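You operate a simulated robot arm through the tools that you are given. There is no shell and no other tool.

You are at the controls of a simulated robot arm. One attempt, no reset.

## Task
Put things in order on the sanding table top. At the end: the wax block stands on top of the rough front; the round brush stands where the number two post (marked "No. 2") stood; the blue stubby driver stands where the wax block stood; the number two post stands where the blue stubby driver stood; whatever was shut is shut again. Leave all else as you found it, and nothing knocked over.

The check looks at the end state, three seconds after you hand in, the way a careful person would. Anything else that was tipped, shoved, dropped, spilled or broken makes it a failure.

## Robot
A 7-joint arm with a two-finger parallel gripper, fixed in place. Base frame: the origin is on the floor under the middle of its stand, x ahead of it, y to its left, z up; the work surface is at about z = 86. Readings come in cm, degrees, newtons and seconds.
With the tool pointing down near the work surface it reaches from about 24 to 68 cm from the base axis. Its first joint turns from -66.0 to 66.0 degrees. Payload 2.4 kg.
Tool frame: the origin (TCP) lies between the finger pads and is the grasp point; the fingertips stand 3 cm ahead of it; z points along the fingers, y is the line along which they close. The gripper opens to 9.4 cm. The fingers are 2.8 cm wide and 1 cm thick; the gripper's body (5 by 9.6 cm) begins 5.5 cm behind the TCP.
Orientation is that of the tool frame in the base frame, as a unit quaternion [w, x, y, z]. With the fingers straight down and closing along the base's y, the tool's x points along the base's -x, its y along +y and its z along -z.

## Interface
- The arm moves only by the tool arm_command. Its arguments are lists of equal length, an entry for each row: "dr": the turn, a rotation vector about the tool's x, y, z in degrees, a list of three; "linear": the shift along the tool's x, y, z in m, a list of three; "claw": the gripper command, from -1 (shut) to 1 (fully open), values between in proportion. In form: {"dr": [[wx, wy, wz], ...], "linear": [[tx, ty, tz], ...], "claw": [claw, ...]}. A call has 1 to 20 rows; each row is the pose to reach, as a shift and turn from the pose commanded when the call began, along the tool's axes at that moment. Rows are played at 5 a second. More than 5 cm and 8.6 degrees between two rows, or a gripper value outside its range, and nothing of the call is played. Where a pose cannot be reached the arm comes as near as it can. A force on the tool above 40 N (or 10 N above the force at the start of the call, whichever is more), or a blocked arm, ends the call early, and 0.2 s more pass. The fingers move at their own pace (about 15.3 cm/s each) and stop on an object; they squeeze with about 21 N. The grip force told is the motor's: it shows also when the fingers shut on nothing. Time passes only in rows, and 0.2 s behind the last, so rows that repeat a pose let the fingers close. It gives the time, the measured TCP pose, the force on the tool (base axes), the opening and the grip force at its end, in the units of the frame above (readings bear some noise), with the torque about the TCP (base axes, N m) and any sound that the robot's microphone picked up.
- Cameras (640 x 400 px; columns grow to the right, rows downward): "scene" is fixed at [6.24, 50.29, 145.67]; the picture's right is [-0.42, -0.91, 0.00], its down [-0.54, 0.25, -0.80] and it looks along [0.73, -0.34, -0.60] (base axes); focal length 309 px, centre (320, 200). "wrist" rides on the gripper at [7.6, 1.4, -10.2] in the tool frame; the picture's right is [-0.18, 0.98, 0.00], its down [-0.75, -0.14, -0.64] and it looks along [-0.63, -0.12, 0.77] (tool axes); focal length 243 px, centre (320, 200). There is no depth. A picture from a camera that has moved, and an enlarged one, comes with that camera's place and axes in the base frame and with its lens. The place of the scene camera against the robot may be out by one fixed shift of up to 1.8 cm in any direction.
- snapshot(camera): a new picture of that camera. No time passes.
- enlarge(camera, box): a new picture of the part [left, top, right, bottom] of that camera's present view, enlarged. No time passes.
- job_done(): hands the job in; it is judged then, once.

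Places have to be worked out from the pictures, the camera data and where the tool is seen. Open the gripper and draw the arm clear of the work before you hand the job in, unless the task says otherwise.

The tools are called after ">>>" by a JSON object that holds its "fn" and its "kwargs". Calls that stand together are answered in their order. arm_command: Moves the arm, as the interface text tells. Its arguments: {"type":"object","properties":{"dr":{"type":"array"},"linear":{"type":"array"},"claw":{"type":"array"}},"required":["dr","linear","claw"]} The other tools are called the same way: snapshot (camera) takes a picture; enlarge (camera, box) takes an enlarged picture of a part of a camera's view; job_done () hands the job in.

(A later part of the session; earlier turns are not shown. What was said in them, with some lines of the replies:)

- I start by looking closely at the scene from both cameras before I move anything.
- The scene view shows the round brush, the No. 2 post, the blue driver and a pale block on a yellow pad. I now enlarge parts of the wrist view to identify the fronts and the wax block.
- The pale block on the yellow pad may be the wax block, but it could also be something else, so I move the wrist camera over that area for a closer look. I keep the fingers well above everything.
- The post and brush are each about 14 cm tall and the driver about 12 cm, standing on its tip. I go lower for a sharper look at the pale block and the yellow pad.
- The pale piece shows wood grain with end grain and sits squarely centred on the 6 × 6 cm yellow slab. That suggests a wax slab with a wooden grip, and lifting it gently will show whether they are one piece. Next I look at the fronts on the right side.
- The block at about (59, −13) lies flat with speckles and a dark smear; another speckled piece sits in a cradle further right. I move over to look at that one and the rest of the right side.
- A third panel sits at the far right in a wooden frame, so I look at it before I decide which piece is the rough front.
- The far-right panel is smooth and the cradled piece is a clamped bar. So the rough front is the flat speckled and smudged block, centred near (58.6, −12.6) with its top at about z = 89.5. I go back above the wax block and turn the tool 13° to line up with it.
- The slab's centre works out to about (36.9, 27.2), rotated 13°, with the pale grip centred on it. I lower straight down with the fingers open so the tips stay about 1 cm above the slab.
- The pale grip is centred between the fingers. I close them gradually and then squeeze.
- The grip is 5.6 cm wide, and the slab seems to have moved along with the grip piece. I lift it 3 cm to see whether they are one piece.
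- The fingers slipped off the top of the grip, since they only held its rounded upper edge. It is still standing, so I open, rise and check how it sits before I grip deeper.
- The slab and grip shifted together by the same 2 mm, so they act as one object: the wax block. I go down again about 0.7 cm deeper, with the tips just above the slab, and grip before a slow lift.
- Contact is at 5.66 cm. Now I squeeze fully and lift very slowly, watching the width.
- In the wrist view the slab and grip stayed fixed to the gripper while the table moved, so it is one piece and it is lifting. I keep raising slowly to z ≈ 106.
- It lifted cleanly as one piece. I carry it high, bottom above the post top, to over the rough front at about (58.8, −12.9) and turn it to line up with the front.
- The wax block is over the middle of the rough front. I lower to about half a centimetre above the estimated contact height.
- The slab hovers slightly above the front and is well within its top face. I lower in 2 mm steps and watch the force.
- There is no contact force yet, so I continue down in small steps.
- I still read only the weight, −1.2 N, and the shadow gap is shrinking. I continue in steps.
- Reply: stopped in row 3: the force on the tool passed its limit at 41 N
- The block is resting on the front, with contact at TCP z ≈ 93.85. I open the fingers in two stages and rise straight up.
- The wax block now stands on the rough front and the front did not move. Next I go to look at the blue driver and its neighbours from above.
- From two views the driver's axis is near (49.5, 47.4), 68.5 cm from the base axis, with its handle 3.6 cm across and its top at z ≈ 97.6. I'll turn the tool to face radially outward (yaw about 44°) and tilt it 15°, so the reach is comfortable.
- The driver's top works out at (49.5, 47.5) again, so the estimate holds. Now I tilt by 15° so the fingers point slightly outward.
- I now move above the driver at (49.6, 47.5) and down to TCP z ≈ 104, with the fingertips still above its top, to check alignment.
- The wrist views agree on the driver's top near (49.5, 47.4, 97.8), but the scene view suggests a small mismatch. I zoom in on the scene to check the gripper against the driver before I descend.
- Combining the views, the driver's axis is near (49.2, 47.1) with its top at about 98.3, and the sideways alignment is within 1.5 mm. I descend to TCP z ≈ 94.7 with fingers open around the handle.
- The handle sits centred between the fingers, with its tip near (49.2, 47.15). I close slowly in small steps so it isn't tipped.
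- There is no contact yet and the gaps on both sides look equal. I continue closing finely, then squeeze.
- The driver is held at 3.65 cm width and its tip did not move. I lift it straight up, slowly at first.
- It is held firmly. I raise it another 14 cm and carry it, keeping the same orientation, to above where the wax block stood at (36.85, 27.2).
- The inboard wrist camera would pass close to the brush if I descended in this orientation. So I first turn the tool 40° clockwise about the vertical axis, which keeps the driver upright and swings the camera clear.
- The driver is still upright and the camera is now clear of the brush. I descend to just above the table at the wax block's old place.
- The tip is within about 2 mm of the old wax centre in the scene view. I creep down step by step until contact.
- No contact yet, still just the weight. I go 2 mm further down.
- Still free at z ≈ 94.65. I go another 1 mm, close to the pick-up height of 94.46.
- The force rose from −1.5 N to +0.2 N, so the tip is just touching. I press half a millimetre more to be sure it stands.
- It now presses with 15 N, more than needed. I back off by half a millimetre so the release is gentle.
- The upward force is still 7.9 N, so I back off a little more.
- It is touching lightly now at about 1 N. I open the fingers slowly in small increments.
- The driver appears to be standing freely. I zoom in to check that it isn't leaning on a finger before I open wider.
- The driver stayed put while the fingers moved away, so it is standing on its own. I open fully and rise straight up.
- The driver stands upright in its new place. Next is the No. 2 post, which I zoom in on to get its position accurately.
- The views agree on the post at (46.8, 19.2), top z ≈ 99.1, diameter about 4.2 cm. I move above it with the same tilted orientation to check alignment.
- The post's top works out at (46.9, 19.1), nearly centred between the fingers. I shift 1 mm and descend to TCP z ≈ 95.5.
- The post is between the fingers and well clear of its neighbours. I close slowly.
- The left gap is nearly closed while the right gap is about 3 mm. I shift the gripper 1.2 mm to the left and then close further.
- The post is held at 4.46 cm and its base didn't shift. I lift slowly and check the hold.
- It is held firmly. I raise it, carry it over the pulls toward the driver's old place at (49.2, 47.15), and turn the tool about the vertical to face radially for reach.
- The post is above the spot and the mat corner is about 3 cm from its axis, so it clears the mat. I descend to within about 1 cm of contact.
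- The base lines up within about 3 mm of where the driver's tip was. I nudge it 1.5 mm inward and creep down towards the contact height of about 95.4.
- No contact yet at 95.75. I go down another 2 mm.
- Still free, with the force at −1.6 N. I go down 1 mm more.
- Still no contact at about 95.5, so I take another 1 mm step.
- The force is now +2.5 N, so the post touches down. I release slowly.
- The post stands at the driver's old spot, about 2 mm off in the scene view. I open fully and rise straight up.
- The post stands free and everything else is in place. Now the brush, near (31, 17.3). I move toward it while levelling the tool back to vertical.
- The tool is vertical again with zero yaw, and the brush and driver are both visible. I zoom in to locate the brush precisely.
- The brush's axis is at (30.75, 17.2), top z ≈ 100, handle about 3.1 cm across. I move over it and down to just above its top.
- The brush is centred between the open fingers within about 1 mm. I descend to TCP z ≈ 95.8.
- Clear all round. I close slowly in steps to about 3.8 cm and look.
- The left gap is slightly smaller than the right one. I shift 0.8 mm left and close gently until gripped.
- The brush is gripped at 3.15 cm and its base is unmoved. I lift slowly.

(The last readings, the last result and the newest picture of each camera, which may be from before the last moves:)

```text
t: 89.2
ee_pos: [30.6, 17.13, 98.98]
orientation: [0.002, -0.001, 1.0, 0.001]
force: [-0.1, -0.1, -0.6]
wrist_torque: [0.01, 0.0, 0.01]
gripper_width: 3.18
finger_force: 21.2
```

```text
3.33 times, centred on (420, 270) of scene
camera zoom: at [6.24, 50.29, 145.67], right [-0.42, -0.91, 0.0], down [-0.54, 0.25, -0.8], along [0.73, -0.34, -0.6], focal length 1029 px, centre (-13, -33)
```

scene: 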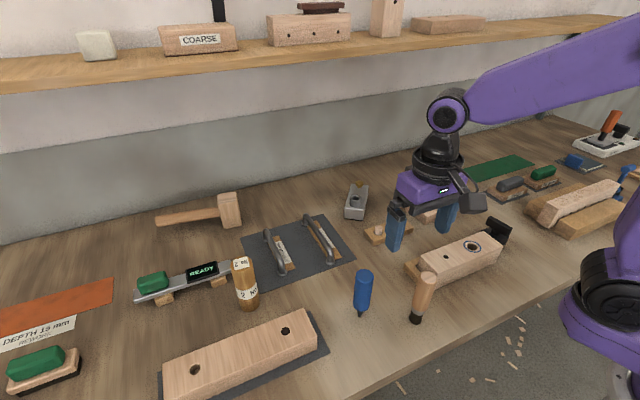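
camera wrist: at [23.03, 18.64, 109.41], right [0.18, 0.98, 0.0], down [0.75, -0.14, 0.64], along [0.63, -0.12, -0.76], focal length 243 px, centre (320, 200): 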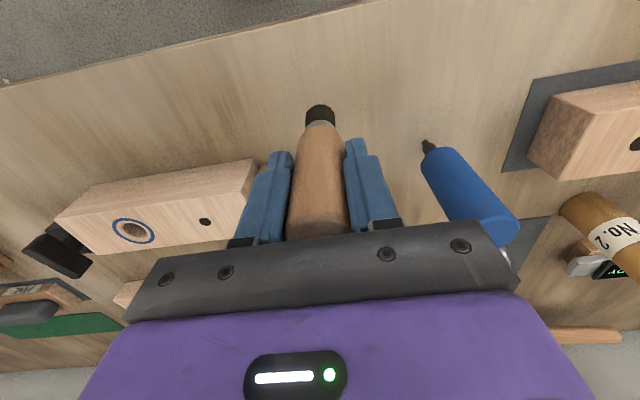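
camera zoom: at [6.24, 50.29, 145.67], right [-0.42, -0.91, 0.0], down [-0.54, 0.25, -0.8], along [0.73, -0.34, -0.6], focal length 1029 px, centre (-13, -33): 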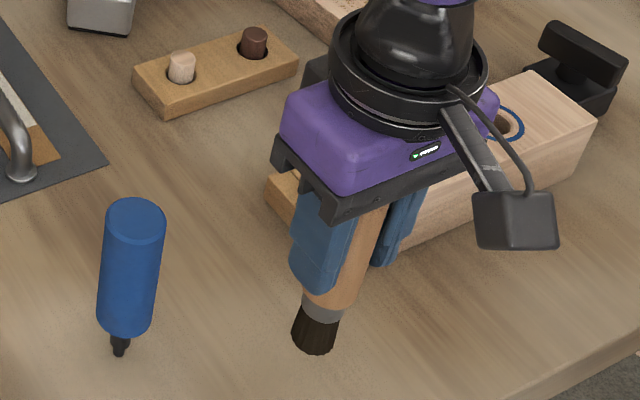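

The brush is held. I raise it to clear everything and carry it to above the post's old place at (46.95, 19.05).

>>> {"fn": "arm_command", "kwargs": {"dr": [[0, 0, 0], [0, 0, 0], [0, 0, 0], [0, 0, 0], [0, 0, 0], [0, 0, 0], [0, 0, 0], [0, 0, 0], [0, 0, 0]], "linear": [[0, 0, -0.03], [0, 0, -0.06], [0, 0, -0.08], [-0.02, 0.0024, -0.08], [-0.055, 0.0066, -0.08], [-0.09, 0.0109, -0.08], [-0.125, 0.0151, -0.08], [-0.155, 0.0187, -0.08], [-0.163, 0.0197, -0.08]], "claw": [-1, -1, -1, -1, -1, -1, -1, -1, -1]}}

>>> {"fn": "snapshot", "kwargs": {"camera": "wrist"}}

>>> {"fn": "snapshot", "kwargs": {"camera": "scene"}}

```text
t: 91.2
ee_pos: [47.09, 19.13, 107.03]
orientation: [0.001, -0.001, 1.0, 0.0]
force: [-0.7, -0.9, -0.6]
wrist_torque: [0.0, 0.0, 0.03]
gripper_width: 3.15
finger_force: 21.0
```

```text
taken
camera wrist: at [39.43, 20.63, 117.42], right [0.18, 0.98, 0.0], down [0.75, -0.14, 0.64], along [0.63, -0.12, -0.76], focal length 243 px, centre (320, 200)
```

wrist: 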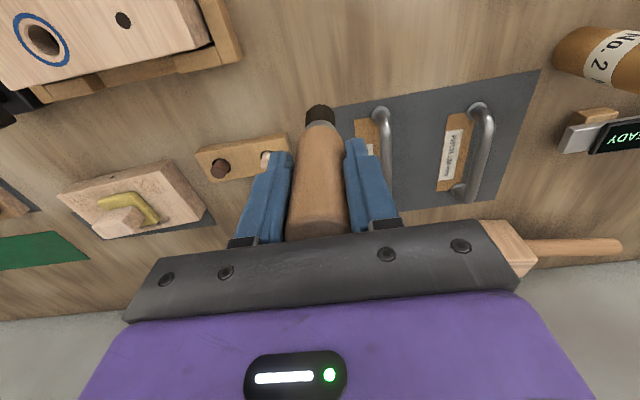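

```text
taken
```

scene: 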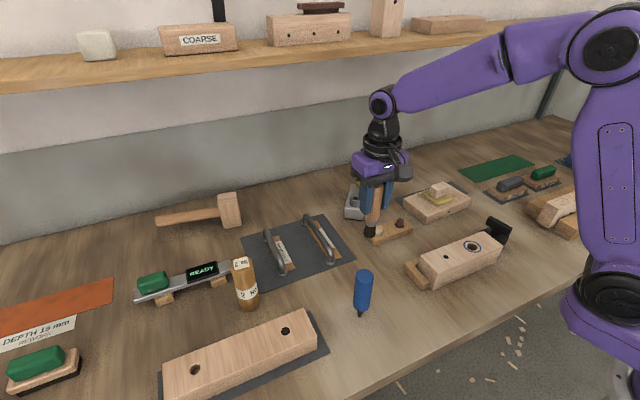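

The brush is above the spot. I descend to about 7 mm above contact.

>>> {"fn": "arm_command", "kwargs": {"dr": [[0, 0, 0], [0, 0, 0], [0, 0, 0], [0, 0, 0], [0, 0, 0]], "linear": [[0, 0, 0.035], [0, 0, 0.07], [0, 0, 0.093], [0, 0, 0.103], [0, 0, 0.103]], "claw": [-1, -1, -1, -1, -1]}}

>>> {"fn": "snapshot", "kwargs": {"camera": "wrist"}}

>>> {"fn": "enlarge", "kwargs": {"camera": "scene", "box": [320, 190, 440, 290]}}

```text
t: 92.4
ee_pos: [46.91, 18.94, 96.68]
orientation: [0.002, -0.001, 1.0, -0.001]
force: [0.1, 0.1, -1.5]
wrist_torque: [0.0, 0.0, 0.01]
gripper_width: 3.15
finger_force: 20.9
```

```text
taken
camera wrist: at [39.35, 20.58, 107.13], right [0.18, 0.98, 0.0], down [0.75, -0.14, 0.64], along [0.63, -0.12, -0.76], focal length 243 px, centre (320, 200)
```

wrist: 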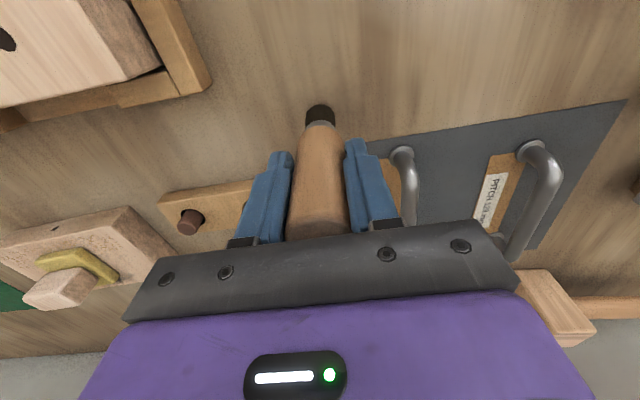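

```text
4.00 times, centred on (380, 240) of scene
camera zoom: at [6.24, 50.29, 145.67], right [-0.42, -0.91, 0.0], down [-0.54, 0.25, -0.8], along [0.73, -0.34, -0.6], focal length 1235 px, centre (80, 40)
```

zoom: 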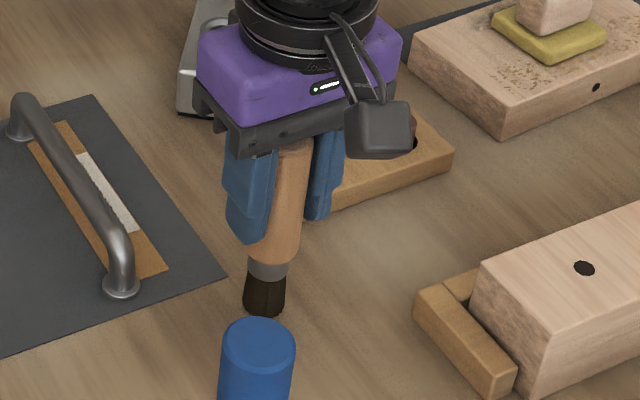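

The bristle base lines up within about 2 mm of the post's old base in the scene view. I creep down.

>>> {"fn": "arm_command", "kwargs": {"dr": [[0, 0, 0], [0, 0, 0], [0, 0, 0]], "linear": [[0, -0.0005, 0.002], [0, -0.001, 0.004], [0, -0.001, 0.004]], "claw": [-1, -1, -1]}}

```text
t: 93.2
ee_pos: [46.98, 18.98, 96.22]
orientation: [0.002, 0.0, 1.0, 0.0]
force: [-0.7, 0.5, -0.3]
wrist_torque: [0.04, -0.01, 0.01]
gripper_width: 3.12
finger_force: 21.1
```

No clear contact yet. I take a 1 mm step.

>>> {"fn": "arm_command", "kwargs": {"dr": [[0, 0, 0], [0, 0, 0], [0, 0, 0]], "linear": [[0, 0, 0.0005], [0, 0, 0.001], [0, 0, 0.001]], "claw": [-1, -1, -1]}}

```text
t: 94.0
ee_pos: [47.04, 19.02, 96.25]
orientation: [0.001, -0.001, 1.0, 0.0]
force: [-0.5, -0.7, -1.0]
wrist_torque: [-0.03, -0.01, -0.05]
gripper_width: 3.13
finger_force: 21.6
```

Still only the weight, about −1 N, at z ≈ 96.2. I go another 1 mm.

>>> {"fn": "arm_command", "kwargs": {"dr": [[0, 0, 0], [0, 0, 0], [0, 0, 0]], "linear": [[0, 0, 0.0005], [0, 0, 0.001], [0, 0, 0.001]], "claw": [-1, -1, -1]}}

```text
t: 94.8
ee_pos: [47.05, 18.96, 96.08]
orientation: [0.002, -0.001, 1.0, -0.001]
force: [0.6, -0.7, -0.7]
wrist_torque: [0.02, 0.06, -0.05]
gripper_width: 3.14
finger_force: 21.0
```

Not yet touching at 96.1. I take one more millimetre, toward the pick-up height of about 96.0.

>>> {"fn": "arm_command", "kwargs": {"dr": [[0, 0, 0], [0, 0, 0], [0, 0, 0]], "linear": [[0, 0, 0.0005], [0, 0, 0.001], [0, 0, 0.001]], "claw": [-1, -1, -1]}}

```text
t: 95.6
ee_pos: [47.0, 18.93, 96.1]
orientation: [0.002, -0.002, 1.0, 0.0]
force: [-0.6, -0.1, 3.0]
wrist_torque: [0.01, 0.05, 0.02]
gripper_width: 3.15
finger_force: 20.7
```

The force rose to +3 N, so the bristles are on the table. I release slowly.

>>> {"fn": "arm_command", "kwargs": {"dr": [[0, 0, 0], [0, 0, 0], [0, 0, 0], [0, 0, 0], [0, 0, 0], [0, 0, 0], [0, 0, 0]], "linear": [[0, 0, 0], [0, 0, 0], [0, 0, 0], [0, 0, 0], [0, 0, 0], [0, 0, 0], [0, 0, 0]], "claw": [-0.33, -0.31, -0.28, -0.23, -0.17, -0.1, 0.0]}}

>>> {"fn": "enlarge", "kwargs": {"camera": "wrist", "box": [220, 80, 420, 250]}}

>>> {"fn": "enlarge", "kwargs": {"camera": "scene", "box": [320, 190, 440, 290]}}

```text
t: 97.2
ee_pos: [46.98, 18.89, 96.03]
orientation: [0.002, -0.001, 1.0, 0.0]
force: [-0.3, -0.6, -0.1]
wrist_torque: [0.01, 0.0, -0.04]
gripper_width: 4.73
finger_force: 0.0
```

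```text
2.35 times, centred on (320, 165) of wrist
camera zoom: at [39.36, 20.49, 106.41], right [0.18, 0.98, 0.0], down [0.75, -0.14, 0.64], along [0.63, -0.12, -0.76], focal length 571 px, centre (320, 282)
```

zoom: 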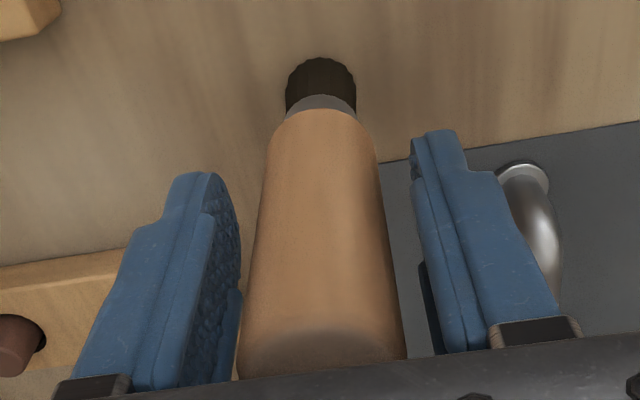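

```text
4.00 times, centred on (380, 240) of scene
camera zoom: at [6.24, 50.29, 145.67], right [-0.42, -0.91, 0.0], down [-0.54, 0.25, -0.8], along [0.73, -0.34, -0.6], focal length 1235 px, centre (80, 40)
```

zoom: 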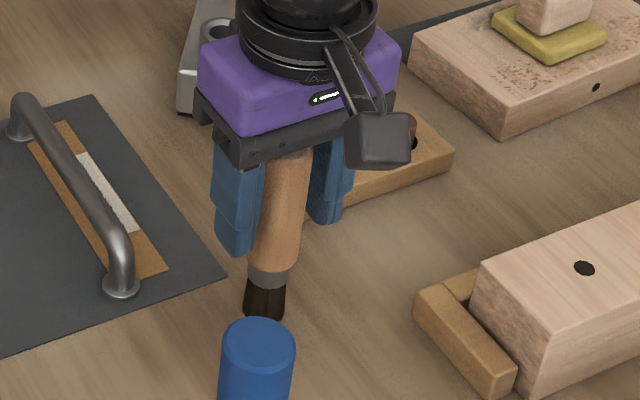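

The brush stands free. I open fully and rise straight up.

>>> {"fn": "arm_command", "kwargs": {"dr": [[0, 0, 0], [0, 0, 0], [0, 0, 0], [0, 0, 0], [0, 0, 0], [0, 0, 0], [0, 0, 0], [0, 0, 0], [0, 0, 0]], "linear": [[0, 0, 0], [0, 0, 0], [0, 0, -0.01], [0, 0, -0.03], [0, 0, -0.06], [0, 0, -0.1], [0, 0, -0.14], [0, 0, -0.18], [0, 0, -0.2]], "claw": [0.5, 1, 1, 1, 1, 1, 1, 1, 1]}}

>>> {"fn": "snapshot", "kwargs": {"camera": "wrist"}}

>>> {"fn": "snapshot", "kwargs": {"camera": "scene"}}

```text
t: 99.2
ee_pos: [46.93, 18.91, 116.04]
orientation: [0.001, -0.001, 1.0, -0.001]
force: [-1.0, -0.6, 0.7]
wrist_torque: [0.0, 0.0, 0.03]
gripper_width: 9.38
finger_force: 0.1
```

```text
taken
camera wrist: at [39.34, 20.45, 126.43], right [0.18, 0.98, 0.0], down [0.75, -0.14, 0.64], along [0.63, -0.12, -0.76], focal length 243 px, centre (320, 200)
```

wrist: 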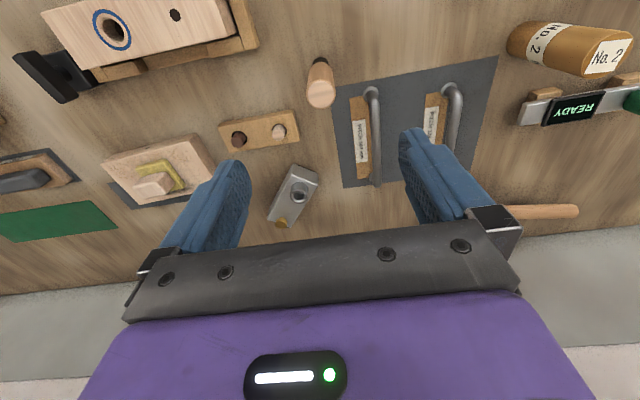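

```text
taken
```

scene: 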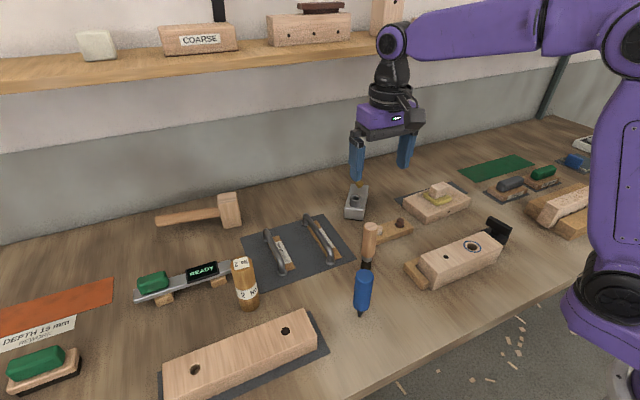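

All four items are in place and nothing that was shut had to be opened. I draw the arm back to near its starting pose and check the scene once more.

>>> {"fn": "arm_command", "kwargs": {"dr": [[0, 0, 0], [0, 0, 0], [0, 0, 0], [0, 0, 0]], "linear": [[0.015, -0.03, -0.005], [0.03, -0.06, -0.015], [0.045, -0.091, -0.02], [0.045, -0.091, -0.02]], "claw": [1, 1, 1, 1]}}

>>> {"fn": "enlarge", "kwargs": {"camera": "scene", "box": [200, 200, 400, 330]}}

>>> {"fn": "enlarge", "kwargs": {"camera": "scene", "box": [340, 150, 520, 310]}}

>>> {"fn": "snapshot", "kwargs": {"camera": "wrist"}}

>>> {"fn": "snapshot", "kwargs": {"camera": "scene"}}

```text
t: 100.2
ee_pos: [42.43, 9.81, 118.05]
orientation: [0.002, 0.0, 1.0, 0.0]
force: [0.6, -0.6, -1.1]
wrist_torque: [0.02, 0.0, 0.02]
gripper_width: 9.4
finger_force: 0.0
```

```text
3.08 times, centred on (300, 265) of scene
camera zoom: at [6.24, 50.29, 145.67], right [-0.42, -0.91, 0.0], down [-0.54, 0.25, -0.8], along [0.73, -0.34, -0.6], focal length 950 px, centre (382, 0)
```

zoom: 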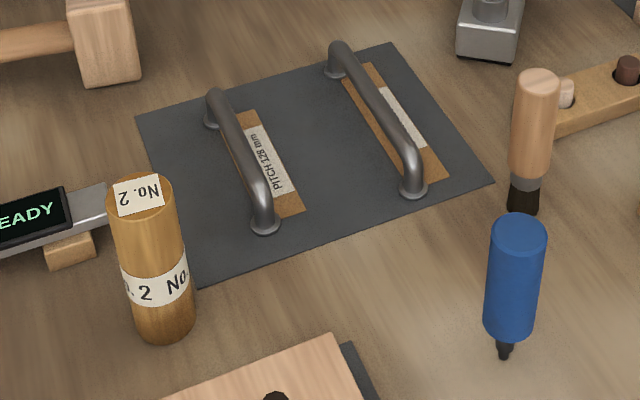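

```text
2.50 times, centred on (430, 230) of scene
camera zoom: at [6.24, 50.29, 145.67], right [-0.42, -0.91, 0.0], down [-0.54, 0.25, -0.8], along [0.73, -0.34, -0.6], focal length 772 px, centre (45, 125)
```

zoom: 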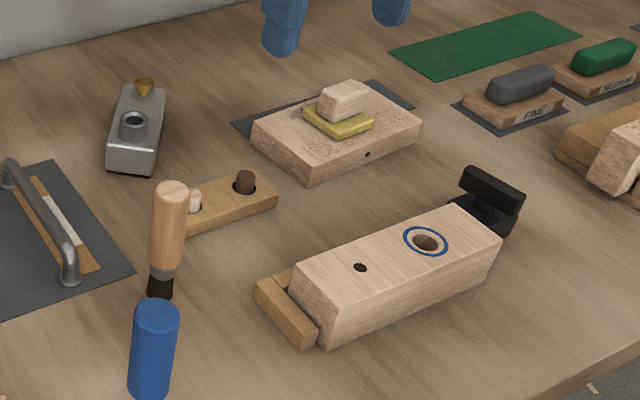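

```text
taken
camera wrist: at [34.81, 11.35, 128.44], right [0.18, 0.98, 0.0], down [0.75, -0.14, 0.64], along [0.63, -0.12, -0.76], focal length 243 px, centre (320, 200)
```

wrist: 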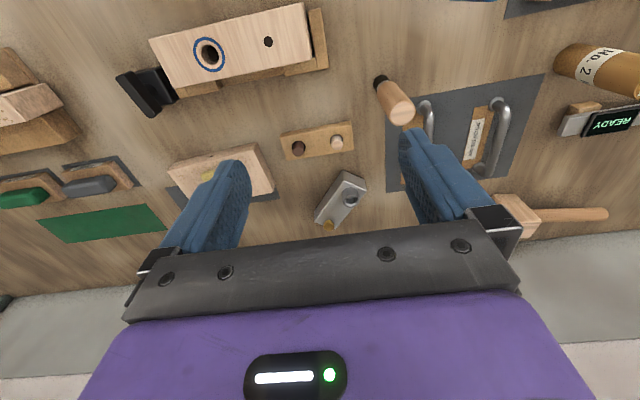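

```text
taken
```

scene: 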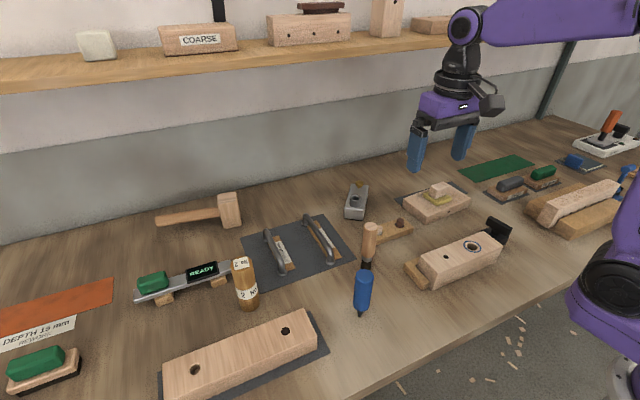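

The final pictures show:
- The wax block stands on the rough front.
- The brush stands where the post stood.
- The post stands where the driver stood.
- The driver stands where the wax block stood.

Everything else looks unchanged, and the gripper is open and clear, so I hand the job in.

>>> {"fn": "job_done", "kwargs": {}}

```text
The job is handed in.
```

I moved all four items and handed the job in. The final pictures show each one standing in its new place, with nothing knocked over.

- **Wax block:** it stands on the rough front, near the middle of its top face. I took the wax block to be the yellow slab with the wooden grip, which lifted as one piece. My first grip slipped off and shifted it about 2 mm before I got it, with no other effect.
- **Blue stubby driver:** it stands on its tip where the wax block was, within about 2 mm.
- **No. 2 post:** it stands where the driver was, within about 3 mm, and clear of the mat with the two pulls.
- **Round brush:** it stands on its bristles where the post was, within about 2 mm.

None of the pieces is labelled as the rough front. I chose the flat block with the speckles and dark smudge. A narrow speckled bar clamped in the cradle was the other possibility, but it looked too narrow for the wax block and not like a front.

Nothing that was shut had to be opened. The gripper is open and the arm is back near its starting pose.
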